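You operate a simulated robot arm through the tools that you are given. There is no shell and no other tool. Be economical: measure what you need, move in short steps, check, and stop when the job is done.

Carry out the task below with a simulated two-armed robot. There is one attempt and no reset: what you move stays moved.

JOB
Brush the flour off the deck, then stand the blue paper sack on it.
Fine: use the brown brush and leave it on the ledge of the scale; set the poise to 2 KG; the beam catch stays on. Set down upright: brown brush, what you pick out. What is to be rubbed or washed off counts as gone when no trace of it is left.

The check looks at the end state, three seconds after you hand in, the way a careful person would. Anything else that was tipped, shoved, dropped, spilled or broken makes it a failure.

ROBOT AND FRAMES
Two 7-joint arms with two-finger parallel grippers on one trunk, on a base that drives. Base frame: it is fixed to the floor where the robot stands at the start and does not move with it; the origin is under the middle of the robot, x ahead of it, y to its left, z up. Units: m, degrees, N and s.
The left shoulder is at the start at [0.07, 0.163, 0.87], the right one opposite. With the tool pointing down near the work surface each hand reaches from about 0.28 to 0.86 m from the robot's upright axis, wherever it stands, measured 20 degrees to its own side. Places, roughly: beam catch [1.7, -0.4, 0.9]; deck [1, -0.8, 0.3]; deck of the scale [1.1, -0.8, 0.3]; ledge of the scale [1.8, -0.7, 0.6]; poise [1.6, -0.8, 0.9]. Payload 3.43 kg a hand.
The tool frame of a hand sits at the grasp point between the pads (the TCP): z along the fingers, y along the line on which they close. The tips reach 0.034 m beyond it. The gripper opens to 0.128 m. The fingers are 0.024 m wide and 0.012 m thick; the gripper's body (0.048 by 0.13 m) begins 0.096 m behind the TCP.
Orientation is told as [roll, pitch, yaw] about the base's x, y, z axes, in that order, counted from this pose: with the fingers straight down and closing along the base's y, the tool's x points along the base's -x, its y along +y and its z along -z.

CONTROLS
- The arms move only by the tool arm_command. It takes "left_motion", "right_motion" or both (then of equal length, played together; a hand with none holds still); each is a list of rows, each a list of 3 entries, a list of its own where there are three numbers: the shift along the base's x, y, z in units of 400 mm (1.0 is 400 mm), then the turn, a rotation vector about the base's x, y, z in units of 120 degrees (1.0 is 120 degrees), then the opening in per cent of the stroke, from 0 (shut) to 100 (fully open). In form: [[[dx, dy, dz], [rx, ry, rz], grip], ...]. A call has 1 to 12 rows; each row is the pose to reach, as a shift and turn from the pose commanded when the call began. A call with a number of a shift or a turn outside -1 to 1 is refused whole. Rows are played at 5 a second. More than 0.05 m and 8.6 degrees between two rows, or a gripper value outside its range, and nothing of the call is played. A pose out of reach is approached as far as the arm can. The call stops where the force on the tool passes 40 N (or 10 N more than at its start, if that is more) or the arm is blocked; 0.2 s more then pass. The fingers move at their own pace (about 0.153 m/s each) and stop on an object; they squeeze with about 40 N. The grip force told is the motor's: it shows also when the fingers shut on nothing. Time passes only in rows, and 0.2 s behind the last, so rows that repeat a pose let the fingers close. The reply holds the time, the measured pose of the TCP, the force on the tool along the base axes, the opening and the grip force, in the units named above and with some noise, with the torque about the TCP (base axes, N m) and any sound that the robot's microphone picked up, and new pictures: "show" is both (left out), scene, wrist or none (wrist: the cameras of the hands that moved).
- Cameras (640 x 400 px; columns grow to the right, rows downward): "scene" is now at [0.1432, -0.0108, 1.1236]; the picture's right is [-0.09, -1.00, -0.00], its down [-0.32, 0.03, -0.95] and it looks along [0.94, -0.09, -0.33] (base axes); focal length 214 px, centre (320, 200). "left" rides on the left gripper at [0.076, 0.011, -0.16] in its tool frame; the picture's right is [-0.15, 0.99, 0.00], its down [-0.88, -0.13, -0.46] and it looks along [-0.45, -0.07, 0.89] (tool axes); focal length 234 px, centre (320, 200). "right" rides on the right gripper at [0.076, -0.011, -0.16] in its tool frame; the picture's right is [0.15, 0.99, 0.00], its down [-0.88, 0.13, -0.46] and it looks along [-0.45, 0.07, 0.89] (tool axes); focal length 234 px, centre (320, 200). There is no depth. A picture from a camera that has moved, and an enlarged one, comes with that camera's place and axes in the base frame and with its lens.
- slide_trunk(by): slides the trunk up (or, below 0, down) by that many m; the arms and the scene camera ride with it, the base frame stays. It gives what a move gives, with no picture.
- drive_base(legs): drives the robot by 1 to 6 legs, each [ahead, left, turn to the left] in m, m and degrees, along the robot's own axes; the way and the turn of a leg run together, so that a leg with both is an arc; at most 1.5 m and 180 degrees a leg. The arms and the cameras ride along, it lands a little off, and it stops where it bumps. It gives what a move gives, and a new picture of the scene camera.
- pan_tilt(pan, tilt): turns the head with the scene camera to pan (to the left, within 86 degrees either way) and tilt (down, from -29 to 69), counted from straight ahead of the robot. It gives what a move gives, and a new picture of the scene camera.
- enlarge(camera, box): a new picture of the part [left, top, right, bottom] of that camera's present view, enlarged. The clock stands still meanwhile.
- sign_off(): hands the job in; it is judged then, once.

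Work in short steps. Places have to be worked out from the pictures, the camera data and where the tool is seen: move nearer, look again, correct. Check each grasp and each placing, and mend what went wrong. You have 120 turns and 260 pictures in all, those below and enlarged ones among them. Open the grippers and draw the arms clear of the work before you hand the job in, unless the task says otherwise; then end with one line.

The tools are called as name(argument=value, ...) on one line, values as JSON. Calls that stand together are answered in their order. arm_command: Moves the arms, as the interface text tells. Its arguments: {"type":"object","properties":{"left_motion":{"type":"array","items":{"type":"array"}},"right_motion":{"type":"array","items":{"type":"array"}},"show":{"type":"string","enum":["both","scene","wrist","none"]}},"required":[]} The other tools are called the same way: slide_trunk (by) slides the trunk up or down; drive_base (legs) drives the base; pan_tilt (pan, tilt) turns the head that bears the scene camera; enlarge (camera, box) takes an enlarged picture of a part of a camera's view; sign_off () hands the job in.

At the start:

```text
time_s: 0.0
left_position: [0.5981, -0.0648, 1.079]
left_orientation: [0.0, 0.0, 0.0]
left_contact_force: [-0.3, 0.0, -0.2]
left_torque: [0.03, -0.02, 0.0]
left_opening: 0.1283
left_finger_force: 0.1
right_position: [0.3445, -0.5302, 1.044]
right_orientation: [0.0, 0.0, 0.1]
right_contact_force: [-0.5, 1.3, 0.6]
right_torque: [-0.01, -0.03, -0.01]
right_opening: 0.1279
right_finger_force: 0.0
trunk travel left (down, up): [-0.35, 0.59]
robot x, y, heading: [0.0037, -0.0012, 0.2]
head pan, tilt: [-5.2, 19.0]
```

scene: 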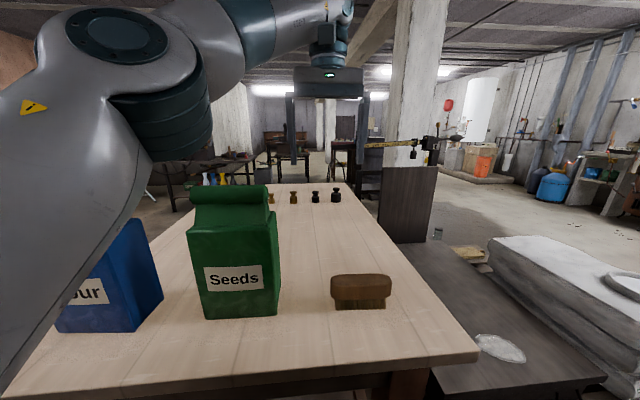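
right: 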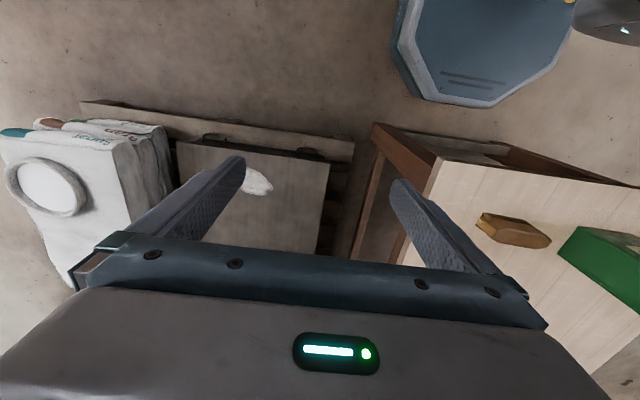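
left: 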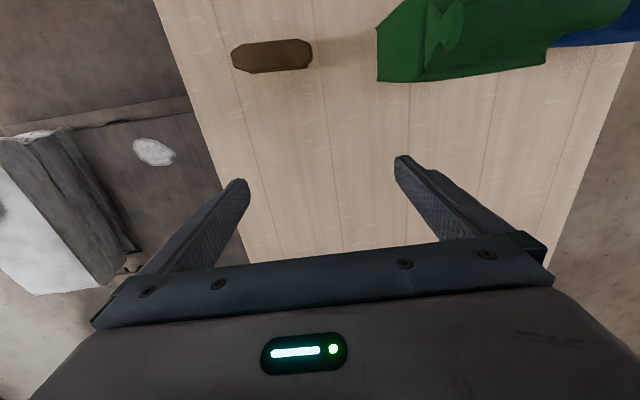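

The brush sits around [0.48, -0.125, 0.81], the blue sack further left, and the flour on the low deck to the right. I look round to the scale first.

pan_tilt(pan=-40, tilt=25)

enlarge(camera="scene", box=[100, 60, 300, 200])

```text
time_s: 1.0
left_position: [0.5976, -0.0655, 1.0801]
left_orientation: [0.0, 0.1, 0.0]
left_contact_force: [0.0, 0.3, 0.8]
left_torque: [0.04, -0.02, -0.02]
left_opening: 0.1278
left_finger_force: 0.0
right_position: [0.3441, -0.5306, 1.0427]
right_orientation: [0.0, 0.0, -0.1]
right_contact_force: [0.3, -0.2, 0.4]
right_torque: [0.01, 0.02, -0.02]
right_opening: 0.1279
right_finger_force: 0.2
trunk travel left (down, up): [-0.35, 0.59]
robot x, y, heading: [-0.0013, -0.0023, -0.1]
head pan, tilt: [-40.0, 25.0]
camera scene: at [0.121, -0.0614, 1.1139], right [-0.64, -0.77, 0.0], down [-0.32, 0.27, -0.91], along [0.69, -0.58, -0.42], focal length 214 px, centre (320, 200)
```

scene: 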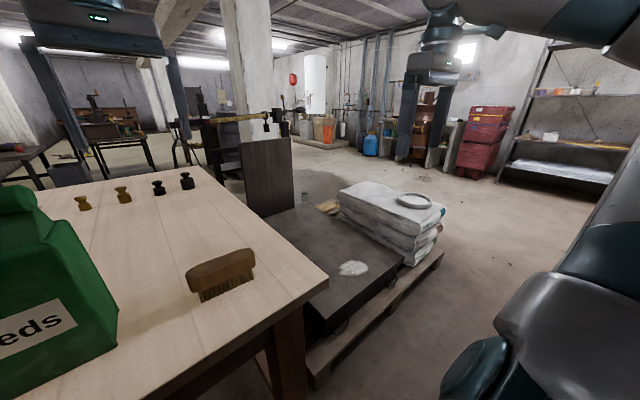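

```text
2.86 times, centred on (200, 130) of scene
camera zoom: at [0.121, -0.0614, 1.1139], right [-0.64, -0.77, 0.0], down [-0.32, 0.27, -0.91], along [0.69, -0.58, -0.42], focal length 613 px, centre (663, 400)
```

zoom: 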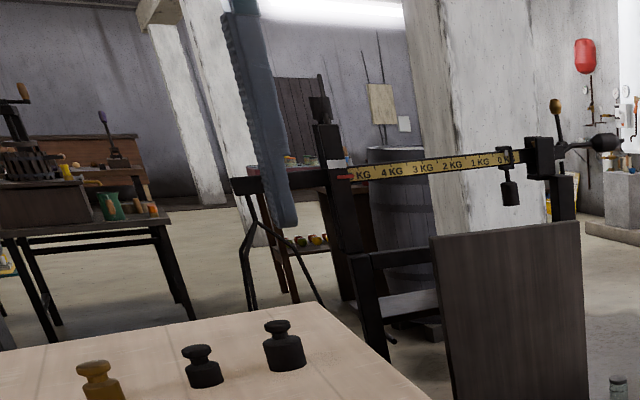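

The scale stands with its posts, beam and ledge beyond the deck; the poise is at 0. I raise the left hand off to the left for a clear view of the sacks.

arm_command(left_motion=[[[0, 0, 0.12], [0, 0, 0], 100], [[0, 0.1, 0.2], [0, 0, 0], 100], [[0, 0.2, 0.28], [0, 0, 0], 100], [[0, 0.32, 0.3], [0, 0, 0], 100], [[0, 0.44, 0.3], [0, 0, 0], 100], [[0, 0.56, 0.3], [0, 0, 0], 100], [[0, 0.68, 0.3], [0, 0, 0], 100], [[0, 0.8, 0.3], [0, 0, 0], 100], [[0, 0.92, 0.3], [0, 0, 0], 100]], show="wrist")

pan_tilt(pan=10, tilt=35)

```text
refused: row 2 steps farther than a row can; nothing moved
```

```text
time_s: 2.2
left_position: [0.5974, -0.0644, 1.0795]
left_orientation: [0.0, 0.0, 0.1]
left_contact_force: [0.0, 0.4, 0.3]
left_torque: [-0.01, 0.01, -0.01]
left_opening: 0.1281
left_finger_force: 0.1
right_position: [0.3446, -0.5311, 1.0426]
right_orientation: [0.1, -0.1, 0.0]
right_contact_force: [1.1, 0.0, -0.3]
right_torque: [0.0, -0.01, -0.01]
right_opening: 0.128
right_finger_force: 0.1
trunk travel left (down, up): [-0.35, 0.59]
robot x, y, heading: [0.0018, 0.0006, 0.1]
head pan, tilt: [10.0, 35.0]
camera scene: at [0.1371, 0.013, 1.0981], right [0.17, -0.98, 0.0], down [-0.56, -0.1, -0.82], along [0.81, 0.14, -0.57], focal length 214 px, centre (320, 200)
```

scene: 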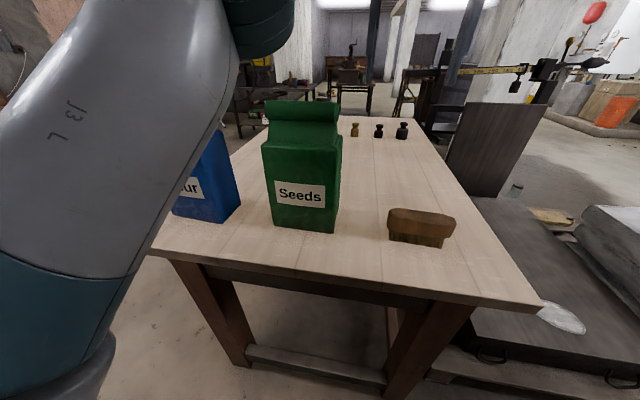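

The row step must stay below 0.125 units in total, so I retry with smaller steps, raising and moving the left hand away.

arm_command(left_motion=[[[0, 0, 0.12], [0, 0, 0], 100], [[0, 0.0, 0.24], [0, 0, 0], 100], [[0, 0.1, 0.3], [0, 0, 0], 100], [[0, 0.22, 0.3], [0, 0, 0], 100], [[0, 0.34, 0.3], [0, 0, 0], 100], [[0, 0.46, 0.3], [0, 0, 0], 100], [[0, 0.58, 0.3], [0, 0, 0], 100], [[0, 0.7, 0.3], [0, 0, 0], 100], [[0, 0.82, 0.3], [0, 0, 0], 100], [[0, 0.94, 0.3], [0, 0, 0], 100]], show="both")

```text
time_s: 4.4
left_position: [0.5811, 0.31, 1.1591]
left_orientation: [-0.2, -0.5, 0.0]
left_contact_force: [-0.6, 0.3, -0.5]
left_torque: [-0.02, 0.02, 0.03]
left_opening: 0.1281
left_finger_force: 0.2
left hand out of reach, approached as far as the arm can: row 1, 2, 3, 4, 5, 6, 7, 8, 9, 10
right_position: [0.3452, -0.528, 1.0458]
right_orientation: [-0.1, 0.0, 0.0]
right_contact_force: [-0.7, -0.1, -1.3]
right_torque: [-0.07, 0.02, -0.02]
right_opening: 0.128
right_finger_force: 0.1
trunk travel left (down, up): [-0.35, 0.59]
robot x, y, heading: [0.0037, -0.0009, 0.1]
head pan, tilt: [10.0, 35.0]
camera scene: at [0.1374, 0.0156, 1.098], right [0.17, -0.98, 0.0], down [-0.57, -0.1, -0.82], along [0.81, 0.14, -0.57], focal length 214 px, centre (320, 200)
camera left: at [0.503, 0.3238, 1.3184], right [0.15, 0.99, 0.0], down [0.88, -0.13, 0.46], along [0.46, -0.07, -0.89], focal length 234 px, centre (320, 200)
```

scene: 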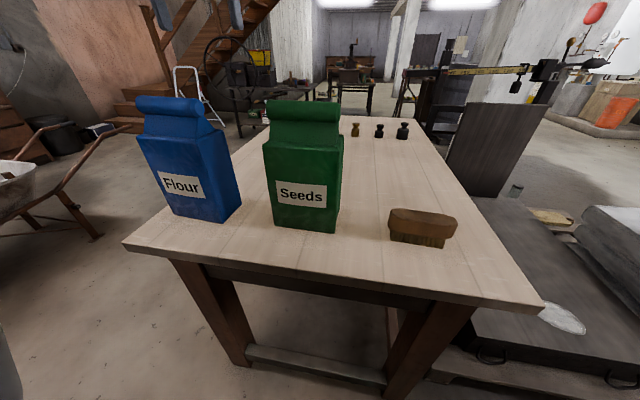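
left: 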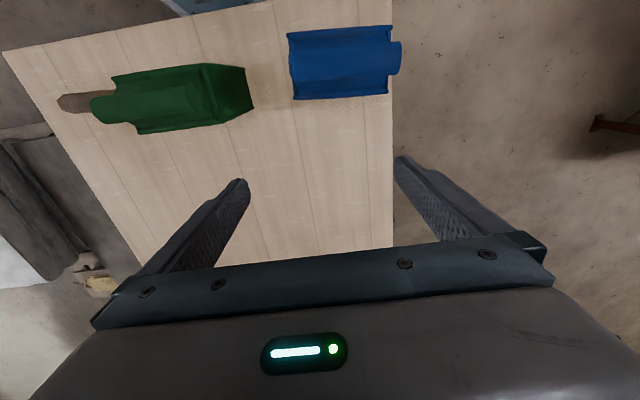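

Blue sack's top is about [0.49, 0.35, 1.02]. Now I bring the right hand over the brush, turned 90° to close across its narrow side.

arm_command(right_motion=[[[0.028, 0.082, 0], [0, 0, 0.0625], 100], [[0.056, 0.164, 0], [0, 0, 0.125], 100], [[0.084, 0.246, 0], [0, 0, 0.1875], 100], [[0.112, 0.328, 0], [0, 0, 0.25], 100], [[0.14, 0.41, 0], [0, 0, 0.3125], 100], [[0.168, 0.492, 0], [0, 0, 0.375], 100], [[0.196, 0.574, 0], [0, 0, 0.4375], 100], [[0.224, 0.656, 0], [0, 0, 0.5], 100], [[0.252, 0.738, 0], [0, 0, 0.5625], 100], [[0.28, 0.82, 0], [0, 0, 0.625], 100], [[0.308, 0.902, 0], [0, 0, 0.6875], 100], [[0.336, 0.98, 0], [0, 0, 0.75], 100]], show="both")

```text
time_s: 7.0
left_position: [0.5791, 0.3053, 1.1613]
left_orientation: [0.0, -0.5, 0.0]
left_contact_force: [-0.7, -0.6, 0.2]
left_torque: [0.0, -0.03, 0.01]
left_opening: 0.1281
left_finger_force: 0.1
right_position: [0.4746, -0.1802, 1.0533]
right_orientation: [-0.1, 0.0, 90.0]
right_contact_force: [0.3, -0.4, -0.3]
right_torque: [0.03, 0.01, -0.02]
right_opening: 0.1281
right_finger_force: 0.1
right hand out of reach, approached as far as the arm can: row 11, 12
trunk travel left (down, up): [-0.35, 0.59]
robot x, y, heading: [0.0004, -0.0018, 0.2]
head pan, tilt: [10.0, 35.0]
camera scene: at [0.1361, 0.0127, 1.0983], right [0.17, -0.98, 0.0], down [-0.56, -0.1, -0.82], along [0.81, 0.14, -0.57], focal length 214 px, centre (320, 200)
camera right: at [0.4855, -0.2564, 1.2131], right [-0.99, -0.15, 0.0], down [-0.13, 0.88, 0.46], along [-0.07, 0.45, -0.89], focal length 234 px, centre (320, 200)
```

scene: 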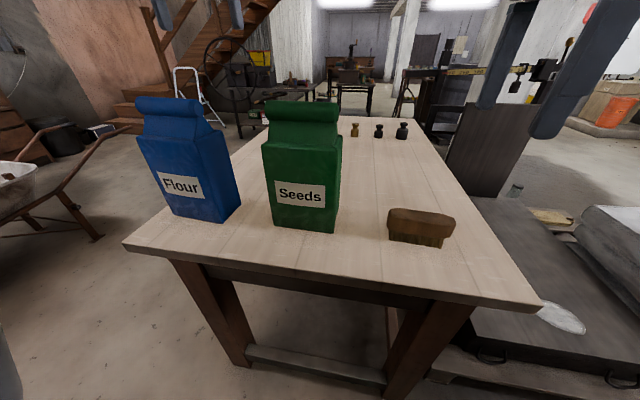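
right: 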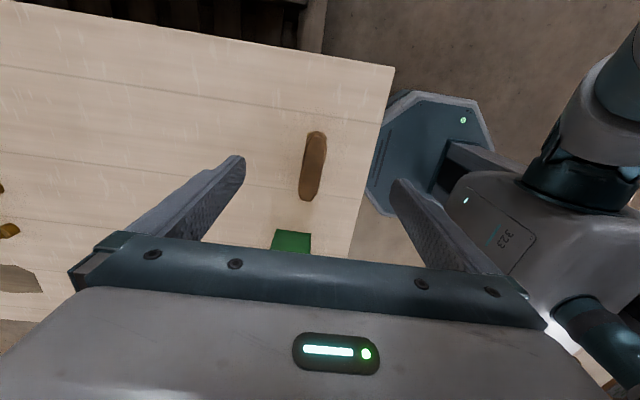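

The brush lies along y, centred about [0.477, -0.12], top near 0.85. I lower partway to realign.

arm_command(right_motion=[[[0, 0.0, -0.1], [0, 0, 0], 100], [[0, 0.05, -0.2], [0, 0, 0], 100], [[0, 0.1, -0.3], [0, 0, 0], 100]], show="wrist")

```text
time_s: 7.8
left_position: [0.5825, 0.3044, 1.1577]
left_orientation: [0.0, -0.3, 0.1]
left_contact_force: [1.2, -0.6, 0.0]
left_torque: [0.01, 0.03, 0.03]
left_opening: 0.1278
left_finger_force: 0.0
right_position: [0.4802, -0.1405, 0.9299]
right_orientation: [0.1, -0.1, 89.8]
right_contact_force: [0.0, -0.5, -0.5]
right_torque: [0.02, -0.01, 0.01]
right_opening: 0.128
right_finger_force: 0.0
trunk travel left (down, up): [-0.35, 0.59]
robot x, y, heading: [0.0004, 0.001, 0.3]
head pan, tilt: [10.0, 35.0]
camera right: at [0.491, -0.2158, 1.0907], right [-0.99, -0.15, 0.0], down [-0.13, 0.88, 0.46], along [-0.07, 0.45, -0.89], focal length 234 px, centre (320, 200)
```

right: 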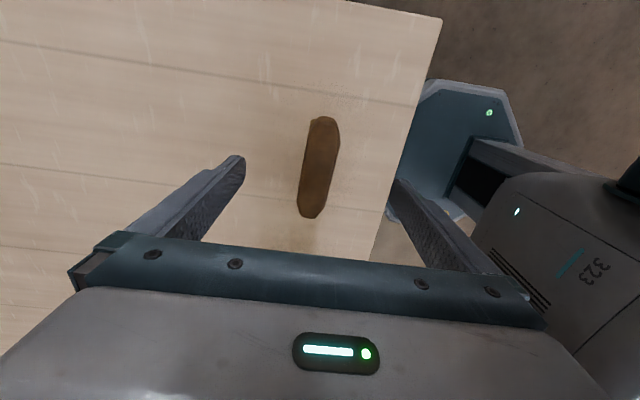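

Brush centre ≈ [0.480, -0.125], aligned with the fingers. I descend to z≈0.836 and close.

arm_command(right_motion=[[[0, 0.039, -0.08], [0, 0, 0], 100], [[0, 0.039, -0.16], [0, 0, 0], 100], [[0, 0.039, -0.235], [0, 0, 0], 100], [[0, 0.039, -0.235], [0, 0, 0], 20], [[0, 0.039, -0.235], [0, 0, 0], 0], [[0, 0.039, -0.235], [0, 0, 0], 0], [[0, 0.039, -0.235], [0, 0, 0], 0]], show="both")

```text
time_s: 9.4
left_position: [0.5796, 0.307, 1.1601]
left_orientation: [-0.2, -0.5, 0.0]
left_contact_force: [-0.4, 0.2, 0.2]
left_torque: [0.01, 0.03, -0.02]
left_opening: 0.1277
left_finger_force: 0.0
right_position: [0.4769, -0.1255, 0.8358]
right_orientation: [0.0, -0.1, 90.0]
right_contact_force: [-0.9, 0.4, -0.1]
right_torque: [0.1, 0.01, 0.02]
right_opening: 0.0352
right_finger_force: 39.8
right hand out of reach, approached as far as the arm can: row 1
trunk travel left (down, up): [-0.35, 0.59]
robot x, y, heading: [0.0002, 0.0002, -0.1]
head pan, tilt: [10.0, 35.0]
camera scene: at [0.1371, 0.0132, 1.0981], right [0.17, -0.98, 0.0], down [-0.56, -0.1, -0.82], along [0.81, 0.14, -0.57], focal length 214 px, centre (320, 200)
camera right: at [0.4881, -0.2016, 0.9971], right [-0.99, -0.15, 0.0], down [-0.13, 0.88, 0.46], along [-0.07, 0.45, -0.89], focal length 234 px, centre (320, 200)
```

scene: 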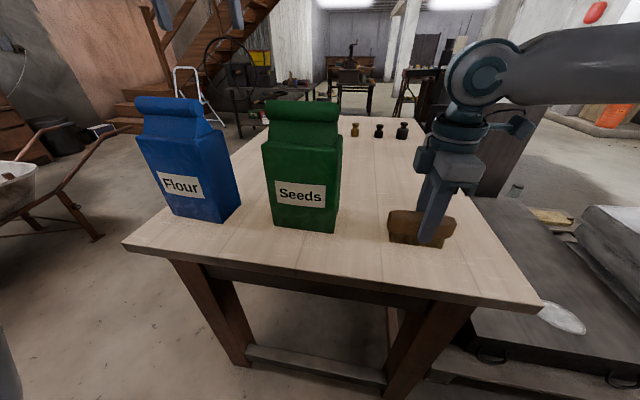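
right: 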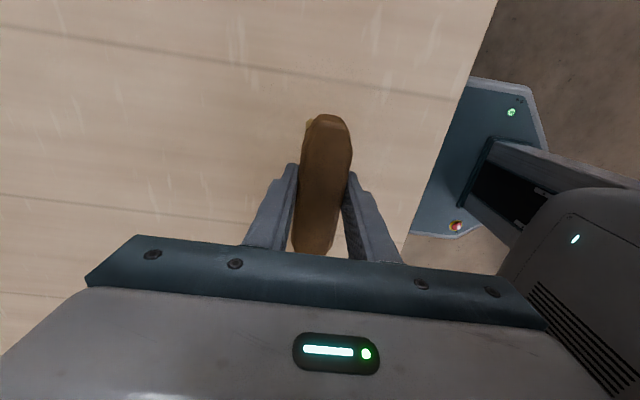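

Brush is held (opening 0.035). I lift it clear, carry it right, and pull the left hand back over the robot.

arm_command(right_motion=[[[0, 0, 0.1], [0, 0, 0], 0], [[0, 0, 0.2], [0, 0, 0], 0], [[0, 0, 0.3], [0, 0, 0], 0], [[0, -0.06, 0.38], [0, 0, 0], 0], [[0, -0.18, 0.38], [0, 0, 0], 0], [[0, -0.3, 0.38], [0, 0, 0], 0], [[0, -0.42, 0.38], [0, 0, 0], 0], [[0, -0.54, 0.38], [0, 0, 0], 0], [[0, -0.66, 0.38], [0, 0, 0], 0], [[0, -0.78, 0.38], [0, 0, 0], 0], [[0, -0.9, 0.38], [0, 0, 0], 0], [[0, -0.98, 0.38], [0, 0, 0], 0]], left_motion=[[[-0.1, 0, 0], [0, 0, 0], 100], [[-0.2, 0, 0], [0, 0, 0], 100], [[-0.3, 0, 0], [0, 0, 0], 100], [[-0.4, 0, 0], [0, 0, 0], 100], [[-0.5, 0, 0], [0, 0, 0], 100], [[-0.6, 0, 0], [0, 0, 0], 100], [[-0.7, 0, 0], [0, 0, 0], 100], [[-0.7, 0, 0], [0, 0, 0], 100], [[-0.7, 0, 0], [0, 0, 0], 100], [[-0.7, 0, 0], [0, 0, 0], 100], [[-0.7, 0, 0], [0, 0, 0], 100], [[-0.7, 0, 0], [0, 0, 0], 100]], show="wrist")

pan_tilt(pan=-40, tilt=40)

```text
time_s: 12.0
left_position: [0.3167, 0.2807, 1.1228]
left_orientation: [0.0, 0.0, 0.0]
left_contact_force: [-0.4, -0.2, -0.6]
left_torque: [0.05, 0.0, 0.02]
left_opening: 0.128
left_finger_force: 0.1
left hand out of reach, approached as far as the arm can: row 5, 6, 7, 8, 9, 10, 11, 12
right_position: [0.4738, -0.5205, 0.9916]
right_orientation: [0.0, 0.0, 90.0]
right_contact_force: [-0.5, 0.5, -2.1]
right_torque: [0.04, 0.01, 0.03]
right_opening: 0.0352
right_finger_force: 40.3
right hand out of reach, approached as far as the arm can: row 2, 3, 4
trunk travel left (down, up): [-0.35, 0.59]
robot x, y, heading: [0.0, -0.0045, -0.0]
head pan, tilt: [10.0, 35.0]
camera right: at [0.4855, -0.5967, 1.1516], right [-0.99, -0.15, 0.0], down [-0.13, 0.88, 0.46], along [-0.07, 0.45, -0.89], focal length 234 px, centre (320, 200)
camera left: at [0.2405, 0.293, 1.2837], right [0.15, 0.99, 0.0], down [0.88, -0.13, 0.46], along [0.45, -0.07, -0.89], focal length 234 px, centre (320, 200)
```

right: 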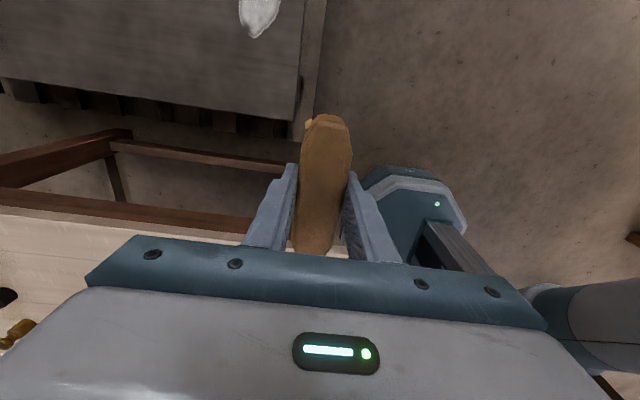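
left: 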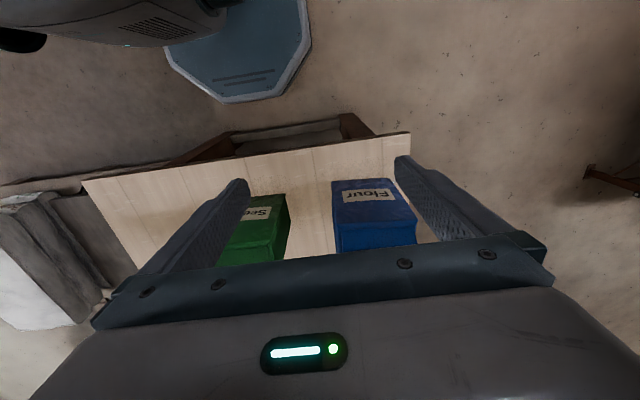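

```text
time_s: 13.2
left_position: [0.317, 0.2804, 1.1237]
left_orientation: [0.0, 0.0, 0.0]
left_contact_force: [-0.1, -0.5, 0.6]
left_torque: [-0.01, 0.0, 0.03]
left_opening: 0.1283
left_finger_force: 0.0
right_position: [0.4739, -0.5208, 0.9911]
right_orientation: [0.1, 0.1, 90.0]
right_contact_force: [-0.1, -0.2, -1.7]
right_torque: [0.0, -0.01, 0.0]
right_opening: 0.0353
right_finger_force: 40.5
trunk travel left (down, up): [-0.35, 0.59]
robot x, y, heading: [-0.0003, 0.0037, 0.2]
head pan, tilt: [-40.0, 40.0]
camera scene: at [0.1156, -0.0569, 1.0905], right [-0.64, -0.77, 0.0], down [-0.49, 0.41, -0.77], along [0.59, -0.49, -0.64], focal length 214 px, centre (320, 200)
```

scene: 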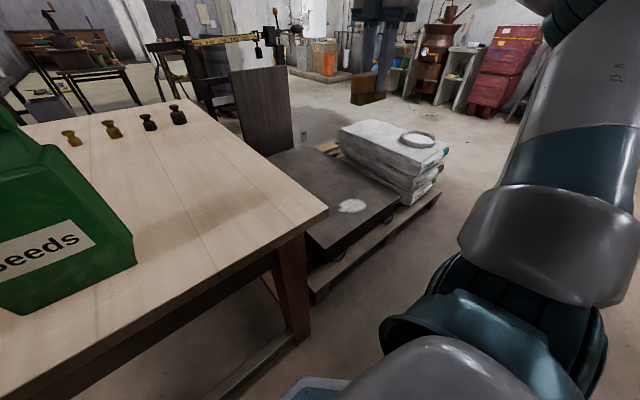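

Brush held fine. I drive 0.5 m to the right so the deck front comes within the right hand's reach.

drive_base(legs=[[0, -0.5, 0]])

```text
time_s: 16.1
left_position: [0.3161, -0.2194, 1.1239]
left_orientation: [-0.1, 0.0, 0.4]
left_contact_force: [0.5, 0.3, -0.2]
left_torque: [0.04, -0.04, 0.0]
left_opening: 0.128
left_finger_force: 0.1
right_position: [0.4803, -1.0195, 0.9922]
right_orientation: [0.0, 0.0, 90.4]
right_contact_force: [-0.4, 0.3, -2.1]
right_torque: [0.02, -0.02, 0.03]
right_opening: 0.0351
right_finger_force: 40.2
trunk travel left (down, up): [-0.35, 0.59]
robot x, y, heading: [0.0015, -0.5053, 0.5]
head pan, tilt: [-40.0, 40.0]
camera scene: at [0.1179, -0.5589, 1.0905], right [-0.64, -0.77, 0.0], down [-0.5, 0.41, -0.77], along [0.59, -0.49, -0.64], focal length 214 px, centre (320, 200)
```

scene: 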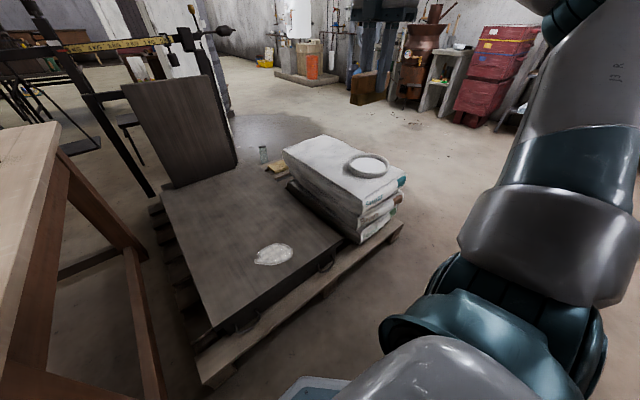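

Flour confirmed at about [0.69, -0.766, 0.30]. I lower the trunk 0.2 m.

slide_trunk(by=-0.2)

pan_tilt(pan=-20, tilt=45)

```text
time_s: 18.3
left_position: [0.3156, -0.2191, 0.9238]
left_orientation: [-0.1, -0.2, 0.5]
left_contact_force: [0.0, 0.3, -0.3]
left_torque: [-0.04, -0.01, -0.02]
left_opening: 0.1281
left_finger_force: 0.0
right_position: [0.4804, -1.0195, 0.7917]
right_orientation: [0.1, -0.1, 90.4]
right_contact_force: [-0.3, 0.7, -1.2]
right_torque: [-0.01, 0.0, -0.04]
right_opening: 0.0354
right_finger_force: 40.2
trunk travel left (down, up): [-0.15, 0.79]
robot x, y, heading: [-0.002, -0.5017, 0.4]
head pan, tilt: [-40.0, 40.0]
```

```text
time_s: 19.1
left_position: [0.3164, -0.2203, 0.9237]
left_orientation: [-0.1, 0.0, 0.4]
left_contact_force: [-0.3, 0.1, 0.2]
left_torque: [0.02, 0.02, 0.03]
left_opening: 0.1282
left_finger_force: 0.1
right_position: [0.4806, -1.0178, 0.7916]
right_orientation: [0.0, 0.0, 90.4]
right_contact_force: [-0.2, 0.3, -1.6]
right_torque: [0.02, 0.06, 0.01]
right_opening: 0.0354
right_finger_force: 39.8
trunk travel left (down, up): [-0.15, 0.79]
robot x, y, heading: [0.003, -0.5006, 0.3]
head pan, tilt: [-20.0, 45.0]
camera scene: at [0.1289, -0.5315, 0.8833], right [-0.34, -0.94, 0.0], down [-0.67, 0.24, -0.71], along [0.67, -0.24, -0.71], focal length 214 px, centre (320, 200)
```

scene: 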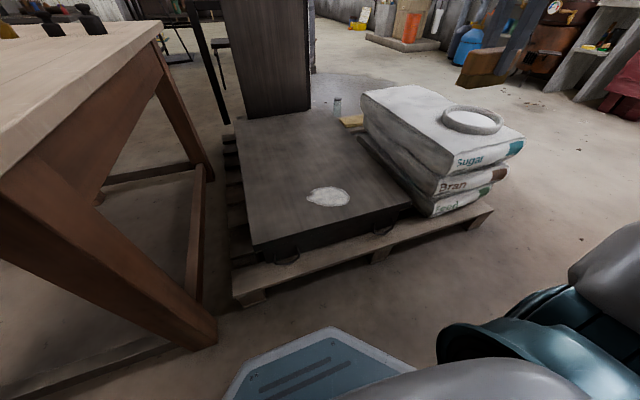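

Flour spans about x 0.65–0.75, y −0.68…−0.85. I bring the brush to a hover above it at z≈0.46.

arm_command(right_motion=[[[0.03, 0.08, -0.05], [0, 0, 0], 0], [[0.07, 0.16, -0.11], [0, 0, 0], 0], [[0.12, 0.24, -0.18], [0, 0, 0], 0], [[0.17, 0.32, -0.25], [0, 0, 0], 0], [[0.22, 0.4, -0.32], [0, 0, 0], 0], [[0.27, 0.47, -0.39], [0, 0, 0], 0], [[0.32, 0.53, -0.47], [0, 0, 0], 0], [[0.37, 0.59, -0.56], [0, 0, 0], 0], [[0.43, 0.65, -0.65], [0, 0, 0], 0], [[0.49, 0.7, -0.74], [0, 0, 0], 0], [[0.55, 0.745, -0.83], [0, 0, 0], 0]], show="both")

```text
time_s: 21.5
left_position: [0.3166, -0.2195, 0.9231]
left_orientation: [-0.2, 0.0, 0.4]
left_contact_force: [0.3, 0.3, 0.1]
left_torque: [0.04, -0.02, 0.01]
left_opening: 0.1281
left_finger_force: 0.0
right_position: [0.6719, -0.7413, 0.4679]
right_orientation: [-0.2, 0.0, 90.5]
right_contact_force: [0.9, 0.2, -1.5]
right_torque: [-0.01, 0.03, 0.03]
right_opening: 0.0355
right_finger_force: 39.5
right hand out of reach, approached as far as the arm can: row 11
trunk travel left (down, up): [-0.15, 0.79]
robot x, y, heading: [-0.0009, -0.4993, 0.7]
head pan, tilt: [-20.0, 45.0]
camera scene: at [0.129, -0.5314, 0.8833], right [-0.34, -0.94, 0.0], down [-0.67, 0.24, -0.71], along [0.67, -0.24, -0.71], focal length 214 px, centre (320, 200)
camera right: at [0.6832, -0.8172, 0.6284], right [-0.99, -0.15, 0.0], down [-0.14, 0.88, 0.46], along [-0.07, 0.45, -0.89], focal length 234 px, centre (320, 200)
```

scene: 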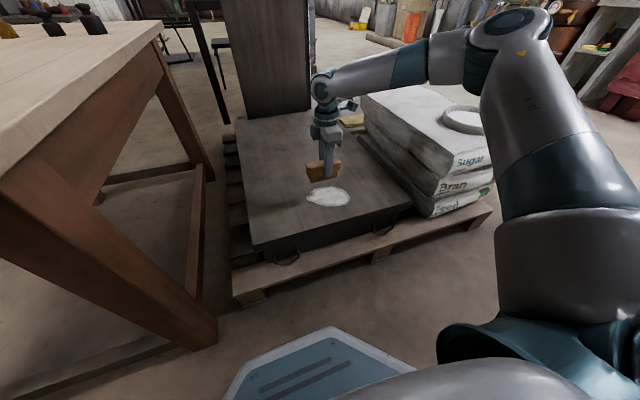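
right: 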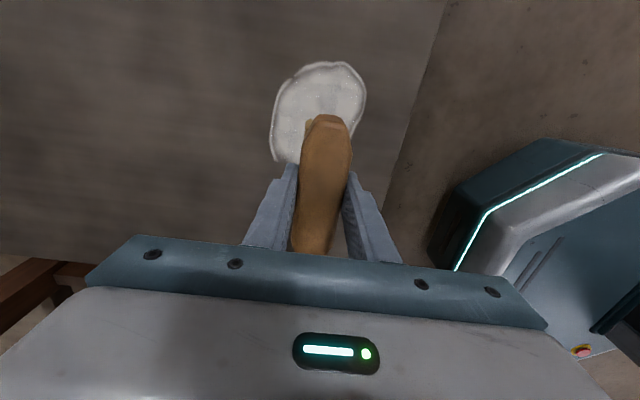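

Flour spans x 0.62–0.745, y −0.69…−0.845. Reach is a bit tight, so I drive 0.12 m forward (base front stays short of the pallet).

drive_base(legs=[[0.12, 0, 0]])

```text
time_s: 22.7
left_position: [0.4357, -0.219, 0.9218]
left_orientation: [0.0, -0.1, 0.4]
left_contact_force: [-0.2, 0.1, -0.4]
left_torque: [0.02, 0.02, -0.01]
left_opening: 0.128
left_finger_force: 0.1
right_position: [0.7904, -0.7415, 0.4675]
right_orientation: [0.1, -0.2, 90.4]
right_contact_force: [-0.2, 0.2, -2.5]
right_torque: [-0.02, 0.01, -0.01]
right_opening: 0.0353
right_finger_force: 39.9
trunk travel left (down, up): [-0.15, 0.79]
robot x, y, heading: [0.1228, -0.5005, 0.7]
head pan, tilt: [-20.0, 45.0]
camera scene: at [0.2477, -0.5307, 0.8831], right [-0.34, -0.94, 0.0], down [-0.67, 0.24, -0.71], along [0.67, -0.24, -0.71], focal length 214 px, centre (320, 200)
```

scene: 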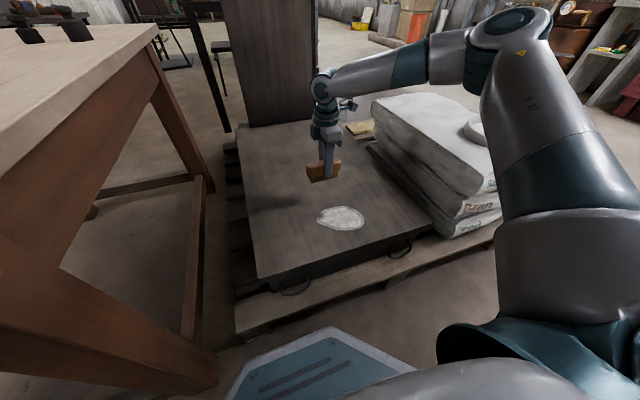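

I lower the brush at x≈0.79, just beyond the flour, in small steps to feel the deck.

arm_command(right_motion=[[[0, 0.06, -0.08], [0, 0, 0], 0], [[0, 0.1, -0.16], [0, 0, 0], 0], [[0, 0.1, -0.23], [0, 0, 0], 0], [[0, 0.1, -0.25], [0, 0, 0], 0], [[0, 0.1, -0.26], [0, 0, 0], 0], [[0, 0.1, -0.27], [0, 0, 0], 0]], show="wrist")

```text
time_s: 24.1
left_position: [0.4338, -0.2197, 0.9223]
left_orientation: [-0.1, -0.1, 0.4]
left_contact_force: [0.2, 0.5, 0.9]
left_torque: [-0.01, -0.03, -0.03]
left_opening: 0.128
left_finger_force: 0.1
right_position: [0.7489, -0.7438, 0.3943]
right_orientation: [0.0, -0.1, 90.4]
right_contact_force: [0.8, -0.1, -1.4]
right_torque: [0.01, 0.03, 0.02]
right_opening: 0.0354
right_finger_force: 40.2
right hand out of reach, approached as far as the arm can: row 1, 2, 3, 4, 5, 6
trunk travel left (down, up): [-0.15, 0.79]
robot x, y, heading: [0.1218, -0.5046, 0.3]
head pan, tilt: [-20.0, 45.0]
camera right: at [0.7606, -0.8197, 0.5545], right [-0.99, -0.15, 0.0], down [-0.14, 0.88, 0.46], along [-0.07, 0.45, -0.89], focal length 234 px, centre (320, 200)
```

right: 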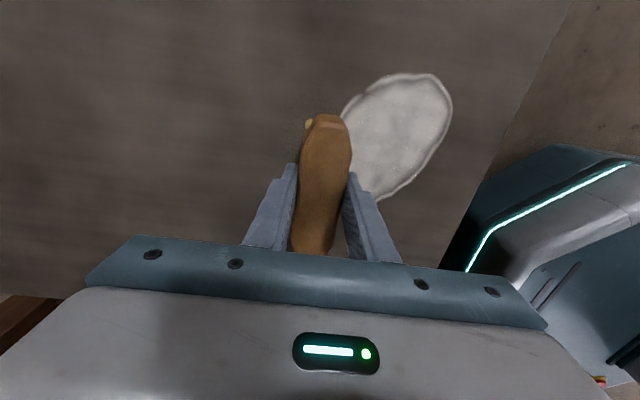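

The yaw-90 wrist is what limits reach. I raise a bit and turn the hand back to yaw 0, so the brush lies along x and can sweep along y.

arm_command(right_motion=[[[0, 0, 0.1], [0, 0, -0.0625], 0], [[0, 0, 0.15], [0, 0, -0.125], 0], [[0, 0, 0.15], [0, 0, -0.1875], 0], [[0, 0, 0.15], [0, 0, -0.25], 0], [[0, 0, 0.15], [0, 0, -0.3125], 0], [[0, 0, 0.15], [0, 0, -0.375], 0], [[0, 0, 0.15], [0, 0, -0.4375], 0], [[0, 0, 0.15], [0, 0, -0.5], 0], [[-0.03, 0, 0.15], [0, 0, -0.5625], 0], [[-0.06, 0, 0.15], [0, 0, -0.625], 0], [[-0.1, 0, 0.15], [0, 0, -0.6875], 0], [[-0.12, 0, 0.15], [0, 0, -0.75], 0]], show="both")

```text
time_s: 26.7
left_position: [0.4352, -0.2198, 0.9241]
left_orientation: [-0.1, 0.0, 0.4]
left_contact_force: [-0.5, -0.3, -0.9]
left_torque: [-0.03, 0.03, 0.0]
left_opening: 0.1281
left_finger_force: 0.0
right_position: [0.6999, -0.7409, 0.4619]
right_orientation: [0.0, -0.2, 0.3]
right_contact_force: [-0.8, -0.2, -1.5]
right_torque: [0.02, 0.02, -0.02]
right_opening: 0.0352
right_finger_force: 39.4
trunk travel left (down, up): [-0.15, 0.79]
robot x, y, heading: [0.122, -0.5036, 0.6]
head pan, tilt: [-20.0, 45.0]
camera scene: at [0.2471, -0.5306, 0.8833], right [-0.34, -0.94, 0.0], down [-0.67, 0.24, -0.71], along [0.67, -0.24, -0.71], focal length 214 px, centre (320, 200)
camera right: at [0.6247, -0.7522, 0.623], right [-0.15, 0.99, 0.0], down [0.88, 0.14, 0.46], along [0.45, 0.07, -0.89], focal length 234 px, centre (320, 200)
```

scene: 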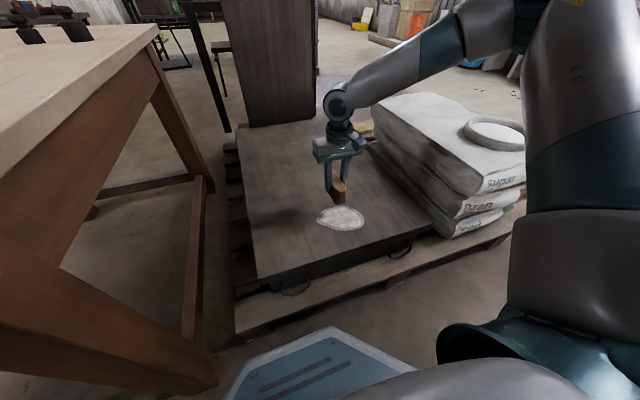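
right: 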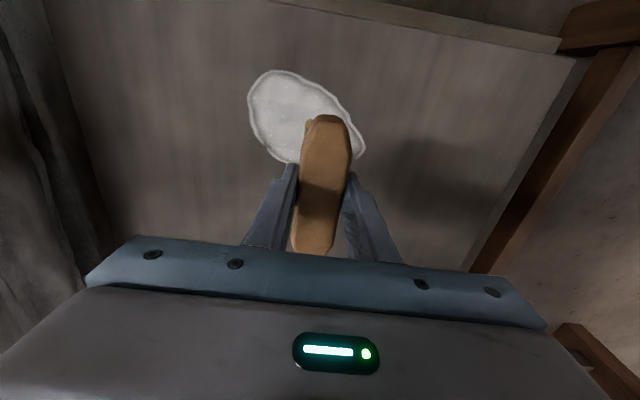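

Reach is fine now; brush lies along x. I go to the left side of the flour (y≈−0.61, x≈0.655) and lower gently to feel the deck.

arm_command(right_motion=[[[-0.04, 0.1, -0.04], [0, 0, 0], 0], [[-0.08, 0.2, -0.1], [0, 0, 0], 0], [[-0.11, 0.3, -0.16], [0, 0, 0], 0], [[-0.11, 0.33, -0.22], [0, 0, 0], 0], [[-0.11, 0.33, -0.235], [0, 0, 0], 0], [[-0.11, 0.33, -0.245], [0, 0, 0], 0], [[-0.11, 0.33, -0.255], [0, 0, 0], 0], [[-0.11, 0.33, -0.265], [0, 0, 0], 0]], show="scene")

```text
time_s: 28.5
left_position: [0.4349, -0.2187, 0.9222]
left_orientation: [-0.1, 0.1, 0.3]
left_contact_force: [0.2, 0.1, -0.3]
left_torque: [0.02, -0.01, 0.01]
left_opening: 0.1282
left_finger_force: 0.0
right_position: [0.6342, -0.6728, 0.3966]
right_orientation: [0.0, -0.1, 0.5]
right_contact_force: [0.0, 0.0, -0.7]
right_torque: [-0.02, 0.02, 0.0]
right_opening: 0.0354
right_finger_force: 39.9
right hand out of reach, approached as far as the arm can: row 2, 3, 4, 5, 6, 7, 8
trunk travel left (down, up): [-0.15, 0.79]
robot x, y, heading: [0.1187, -0.4977, 0.2]
head pan, tilt: [-20.0, 45.0]
camera scene: at [0.2471, -0.5306, 0.8833], right [-0.34, -0.94, 0.0], down [-0.67, 0.24, -0.71], along [0.67, -0.24, -0.71], focal length 214 px, centre (320, 200)
```

scene: 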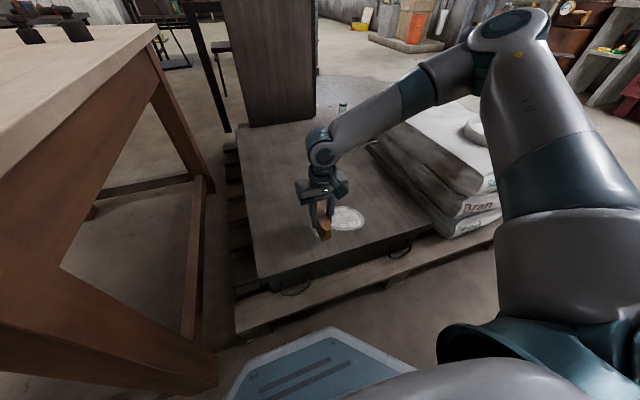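

The arm is stuck at some joint limit rather than far away. I try a higher trunk (+0.15) and look at the effect.

slide_trunk(by=0.15)

arm_command(right_motion=[[[0.02, 0.06, -0.1], [0, 0, 0], 0], [[0.05, 0.12, -0.2], [0, 0, 0], 0], [[0.05, 0.157, -0.3], [0, 0, 0], 0], [[0.05, 0.157, -0.38], [0, 0, 0], 0]], show="scene")

```text
time_s: 30.3
left_position: [0.4353, -0.219, 1.0727]
left_orientation: [-0.1, 0.0, 0.4]
left_contact_force: [0.2, -0.4, 1.0]
left_torque: [-0.02, 0.02, 0.01]
left_opening: 0.128
left_finger_force: 0.0
right_position: [0.6331, -0.6711, 0.5476]
right_orientation: [0.0, -0.1, 0.4]
right_contact_force: [0.0, 1.7, -1.6]
right_torque: [-0.01, 0.03, 0.0]
right_opening: 0.0352
right_finger_force: 40.4
trunk travel left (down, up): [-0.3, 0.64]
robot x, y, heading: [0.1213, -0.4975, 0.4]
head pan, tilt: [-20.0, 45.0]
```

```text
time_s: 31.3
left_position: [0.4353, -0.2188, 1.0728]
left_orientation: [-0.2, 0.0, 0.4]
left_contact_force: [0.5, 0.2, -0.3]
left_torque: [-0.03, 0.01, -0.02]
left_opening: 0.128
left_finger_force: 0.1
right_position: [0.6255, -0.7048, 0.4967]
right_orientation: [-0.1, -0.1, 0.3]
right_contact_force: [-0.3, -0.2, -0.7]
right_torque: [0.01, 0.02, 0.0]
right_opening: 0.0352
right_finger_force: 39.6
right hand out of reach, approached as far as the arm can: row 1, 2, 3, 4
trunk travel left (down, up): [-0.3, 0.64]
robot x, y, heading: [0.1161, -0.5026, 0.4]
head pan, tilt: [-20.0, 45.0]
camera scene: at [0.2472, -0.5306, 1.0333], right [-0.34, -0.94, 0.0], down [-0.67, 0.24, -0.71], along [0.67, -0.24, -0.71], focal length 214 px, centre (320, 200)
```

scene: 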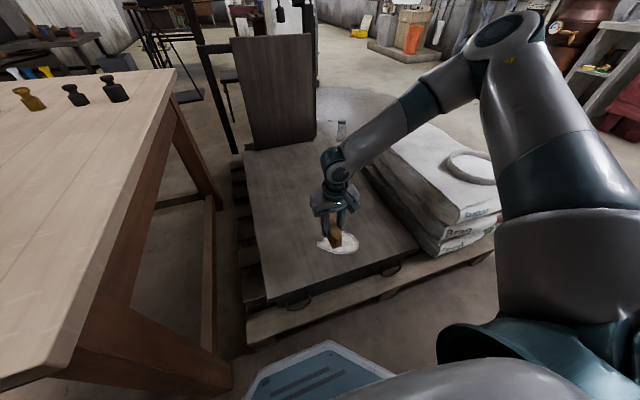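

Lower is what's needed, so the trunk must come down, but the left arm would then hit the table. I'll restand the robot to the right and turned left; first I raise the brush.

arm_command(right_motion=[[[0, 0, 0.12], [0, 0, 0], 0], [[0, 0, 0.24], [0, 0, 0], 0], [[0, 0, 0.36], [0, 0, 0], 0], [[0, 0, 0.48], [0, 0, 0], 0], [[0, 0, 0.6], [0, 0, 0], 0]], show="none")

drive_base(legs=[[-0.04, -0.4, 0], [0, 0, 28]])

pan_tilt(pan=50, tilt=45)

```text
time_s: 32.5
left_position: [0.435, -0.2176, 1.0732]
left_orientation: [-0.1, -0.1, 0.3]
left_contact_force: [-0.2, -0.3, -0.6]
left_torque: [0.04, 0.0, -0.02]
left_opening: 0.128
left_finger_force: 0.1
right_position: [0.6204, -0.7026, 0.7377]
right_orientation: [-0.1, -0.1, 0.3]
right_contact_force: [-0.6, -0.3, -1.9]
right_torque: [-0.03, 0.01, 0.0]
right_opening: 0.0354
right_finger_force: 39.9
trunk travel left (down, up): [-0.3, 0.64]
robot x, y, heading: [0.1202, -0.5014, 0.4]
head pan, tilt: [-20.0, 45.0]
```

```text
time_s: 36.4
left_position: [0.2345, -0.5094, 1.0729]
left_orientation: [-0.1, -0.1, 27.1]
left_contact_force: [-0.4, -0.3, -0.2]
left_torque: [-0.02, 0.01, -0.01]
left_opening: 0.1281
left_finger_force: 0.1
right_position: [0.6207, -0.8575, 0.7366]
right_orientation: [-0.2, 0.0, 27.1]
right_contact_force: [0.4, 0.3, -1.1]
right_torque: [-0.04, 0.02, 0.01]
right_opening: 0.0356
right_finger_force: 39.7
trunk travel left (down, up): [-0.3, 0.64]
robot x, y, heading: [0.081, -0.9022, 27.3]
head pan, tilt: [-20.0, 45.0]
camera scene: at [0.2067, -0.8724, 1.0333], right [0.12, -0.99, 0.0], down [-0.7, -0.09, -0.71], along [0.7, 0.09, -0.71], focal length 214 px, centre (320, 200)
```

scene: 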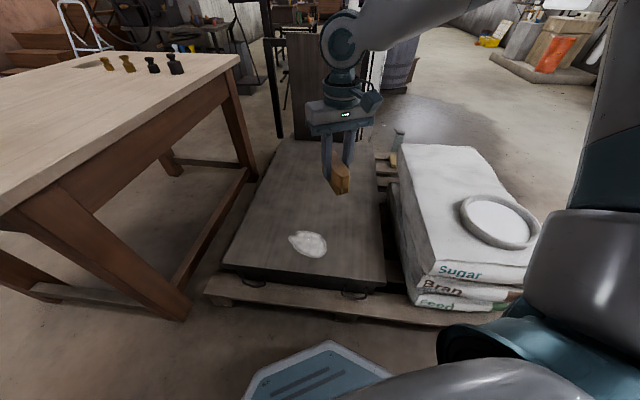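

```text
time_s: 37.8
left_position: [0.2366, -0.5088, 1.0728]
left_orientation: [-0.1, -0.1, 27.1]
left_contact_force: [0.8, 0.5, 0.9]
left_torque: [0.01, 0.01, -0.01]
left_opening: 0.1278
left_finger_force: 0.0
right_position: [0.6205, -0.8584, 0.7363]
right_orientation: [0.0, -0.1, 27.0]
right_contact_force: [-0.1, -1.2, -1.9]
right_torque: [0.01, 0.0, 0.01]
right_opening: 0.0352
right_finger_force: 39.8
trunk travel left (down, up): [-0.3, 0.64]
robot x, y, heading: [0.0836, -0.9025, 26.9]
head pan, tilt: [50.0, 45.0]
camera scene: at [0.1444, -0.8034, 1.0333], right [0.97, -0.22, 0.0], down [-0.16, -0.69, -0.71], along [0.16, 0.69, -0.71], focal length 214 px, centre (320, 200)
```

scene: 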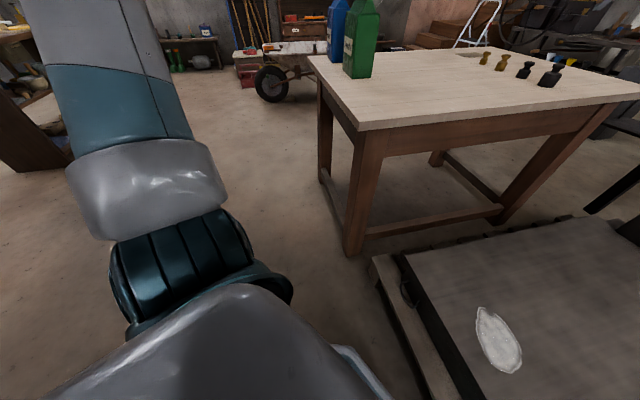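

The left arm is clear of the table. I lower the trunk 0.28 m; the right elbow stays above the bags.

slide_trunk(by=-0.28)

pan_tilt(pan=-35, tilt=40)

```text
time_s: 40.6
left_position: [0.2353, -0.5099, 0.7938]
left_orientation: [-0.2, 0.0, 27.1]
left_contact_force: [0.3, 0.3, 0.2]
left_torque: [0.01, 0.02, 0.02]
left_opening: 0.1279
left_finger_force: 0.0
right_position: [0.621, -0.8572, 0.4567]
right_orientation: [0.0, -0.1, 27.1]
right_contact_force: [0.7, 0.0, -0.5]
right_torque: [-0.02, 0.03, 0.02]
right_opening: 0.0355
right_finger_force: 40.3
trunk travel left (down, up): [-0.02, 0.92]
robot x, y, heading: [0.0801, -0.9028, 27.2]
head pan, tilt: [50.0, 45.0]
```

```text
time_s: 42.2
left_position: [0.2354, -0.5094, 0.7933]
left_orientation: [-0.1, 0.0, 27.1]
left_contact_force: [-0.2, 0.3, 0.0]
left_torque: [-0.02, 0.02, 0.02]
left_opening: 0.1281
left_finger_force: 0.0
right_position: [0.6203, -0.858, 0.4559]
right_orientation: [-0.1, 0.0, 27.1]
right_contact_force: [0.5, -0.8, -1.1]
right_torque: [-0.01, 0.02, 0.0]
right_opening: 0.0355
right_finger_force: 40.2
trunk travel left (down, up): [-0.02, 0.92]
robot x, y, heading: [0.083, -0.9054, 26.8]
head pan, tilt: [-35.0, 40.0]
camera scene: at [0.2103, -0.8943, 0.7605], right [-0.14, -0.99, 0.0], down [-0.64, 0.09, -0.77], along [0.76, -0.1, -0.64], focal length 214 px, centre (320, 200)
```

scene: 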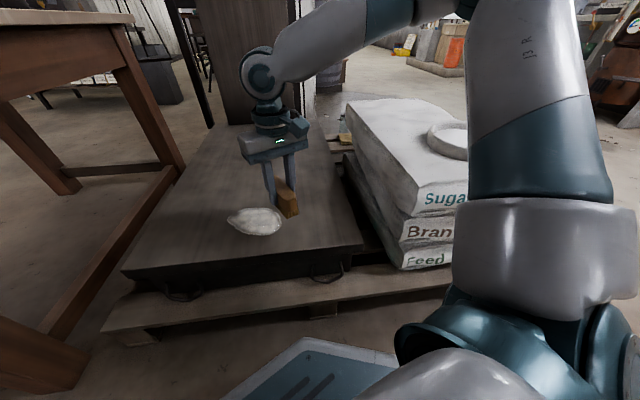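

Now clear with good posture. I go to y≈−0.62, x≈0.65 and feel down for the deck.

arm_command(right_motion=[[[0.02, 0.12, 0], [0, 0, 0], 0], [[0.04, 0.24, 0], [0, 0, 0], 0], [[0.06, 0.36, 0], [0, 0, 0], 0], [[0.075, 0.48, 0], [0, 0, 0], 0], [[0.075, 0.595, 0], [0, 0, 0], 0], [[0.075, 0.595, -0.1], [0, 0, 0], 0], [[0.075, 0.595, -0.2], [0, 0, 0], 0], [[0.075, 0.595, -0.22], [0, 0, 0], 0], [[0.075, 0.595, -0.235], [0, 0, 0], 0], [[0.075, 0.595, -0.245], [0, 0, 0], 0]], show="both")

```text
time_s: 44.4
left_position: [0.2344, -0.5097, 0.7931]
left_orientation: [-0.1, 0.0, 27.1]
left_contact_force: [-0.3, 0.2, -0.2]
left_torque: [-0.02, -0.01, -0.05]
left_opening: 0.1279
left_finger_force: 0.0
right_position: [0.6551, -0.7781, 0.3941]
right_orientation: [0.1, -0.1, 27.2]
right_contact_force: [0.0, -0.5, -1.9]
right_torque: [-0.01, 0.0, 0.0]
right_opening: 0.0354
right_finger_force: 39.3
right hand out of reach, approached as far as the arm can: row 2, 3, 4, 5, 6, 7, 8, 9, 10
trunk travel left (down, up): [-0.02, 0.92]
robot x, y, heading: [0.0815, -0.9076, 27.3]
head pan, tilt: [-35.0, 40.0]
camera scene: at [0.2103, -0.8943, 0.7605], right [-0.14, -0.99, 0.0], down [-0.64, 0.09, -0.77], along [0.76, -0.11, -0.64], focal length 214 px, centre (320, 200)
camera right: at [0.592, -0.8224, 0.5538], right [-0.58, 0.81, 0.0], down [0.72, 0.52, 0.46], along [0.37, 0.27, -0.89], focal length 234 px, centre (320, 200)
```

scene: 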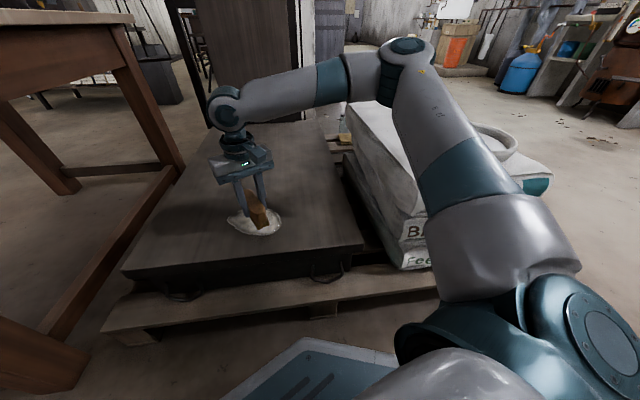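
right: 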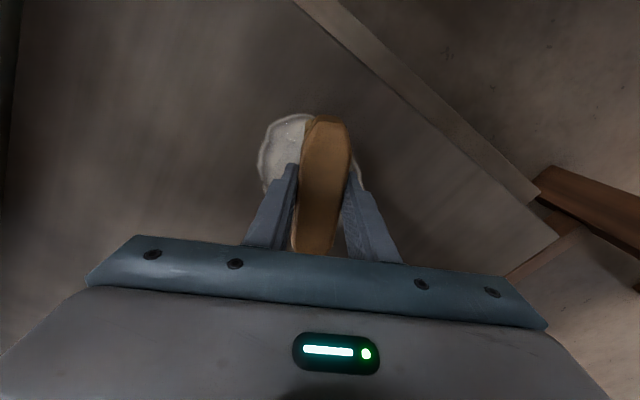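

The limit is the hand crossing toward the robot's centre; it wants the work at ~20°+ to the right. I raise a little and turn the base 20° further left.

arm_command(right_motion=[[[0, 0, 0.1], [0, 0, 0], 0], [[0, 0, 0.2], [0, 0, 0], 0]], show="none")

drive_base(legs=[[0, 0, 20]])

```text
time_s: 45.0
left_position: [0.2354, -0.5087, 0.7936]
left_orientation: [-0.1, 0.0, 27.1]
left_contact_force: [-0.4, 0.2, 0.6]
left_torque: [-0.03, 0.02, -0.04]
left_opening: 0.1278
left_finger_force: 0.0
right_position: [0.6548, -0.7763, 0.4699]
right_orientation: [-0.1, 0.0, 27.1]
right_contact_force: [-0.1, -0.6, -1.9]
right_torque: [0.0, 0.0, 0.0]
right_opening: 0.0355
right_finger_force: 39.6
trunk travel left (down, up): [-0.02, 0.92]
robot x, y, heading: [0.0819, -0.9028, 27.2]
head pan, tilt: [-35.0, 40.0]
```

```text
time_s: 46.4
left_position: [0.0996, -0.4802, 0.7937]
left_orientation: [-0.1, 0.1, 46.0]
left_contact_force: [0.6, -0.4, 0.6]
left_torque: [0.01, -0.02, -0.01]
left_opening: 0.1281
left_finger_force: 0.0
right_position: [0.5829, -0.5988, 0.4702]
right_orientation: [0.1, -0.1, 46.1]
right_contact_force: [1.2, 0.0, -0.7]
right_torque: [0.02, 0.06, -0.02]
right_opening: 0.0351
right_finger_force: 39.7
trunk travel left (down, up): [-0.02, 0.92]
robot x, y, heading: [0.0822, -0.9042, 46.0]
head pan, tilt: [-35.0, 40.0]
camera scene: at [0.1997, -0.8532, 0.7605], right [0.19, -0.98, 0.0], down [-0.63, -0.12, -0.77], along [0.75, 0.15, -0.64], focal length 214 px, centre (320, 200)
```

scene: 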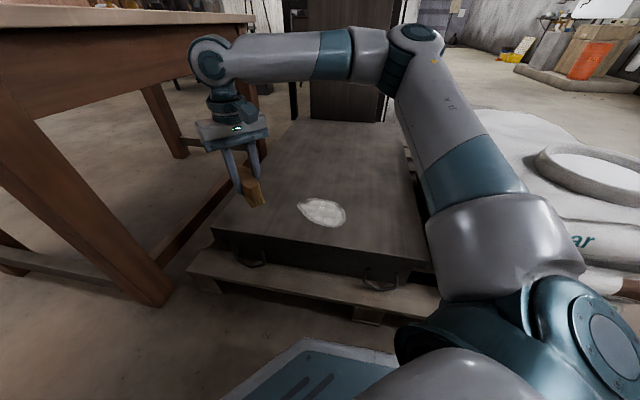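

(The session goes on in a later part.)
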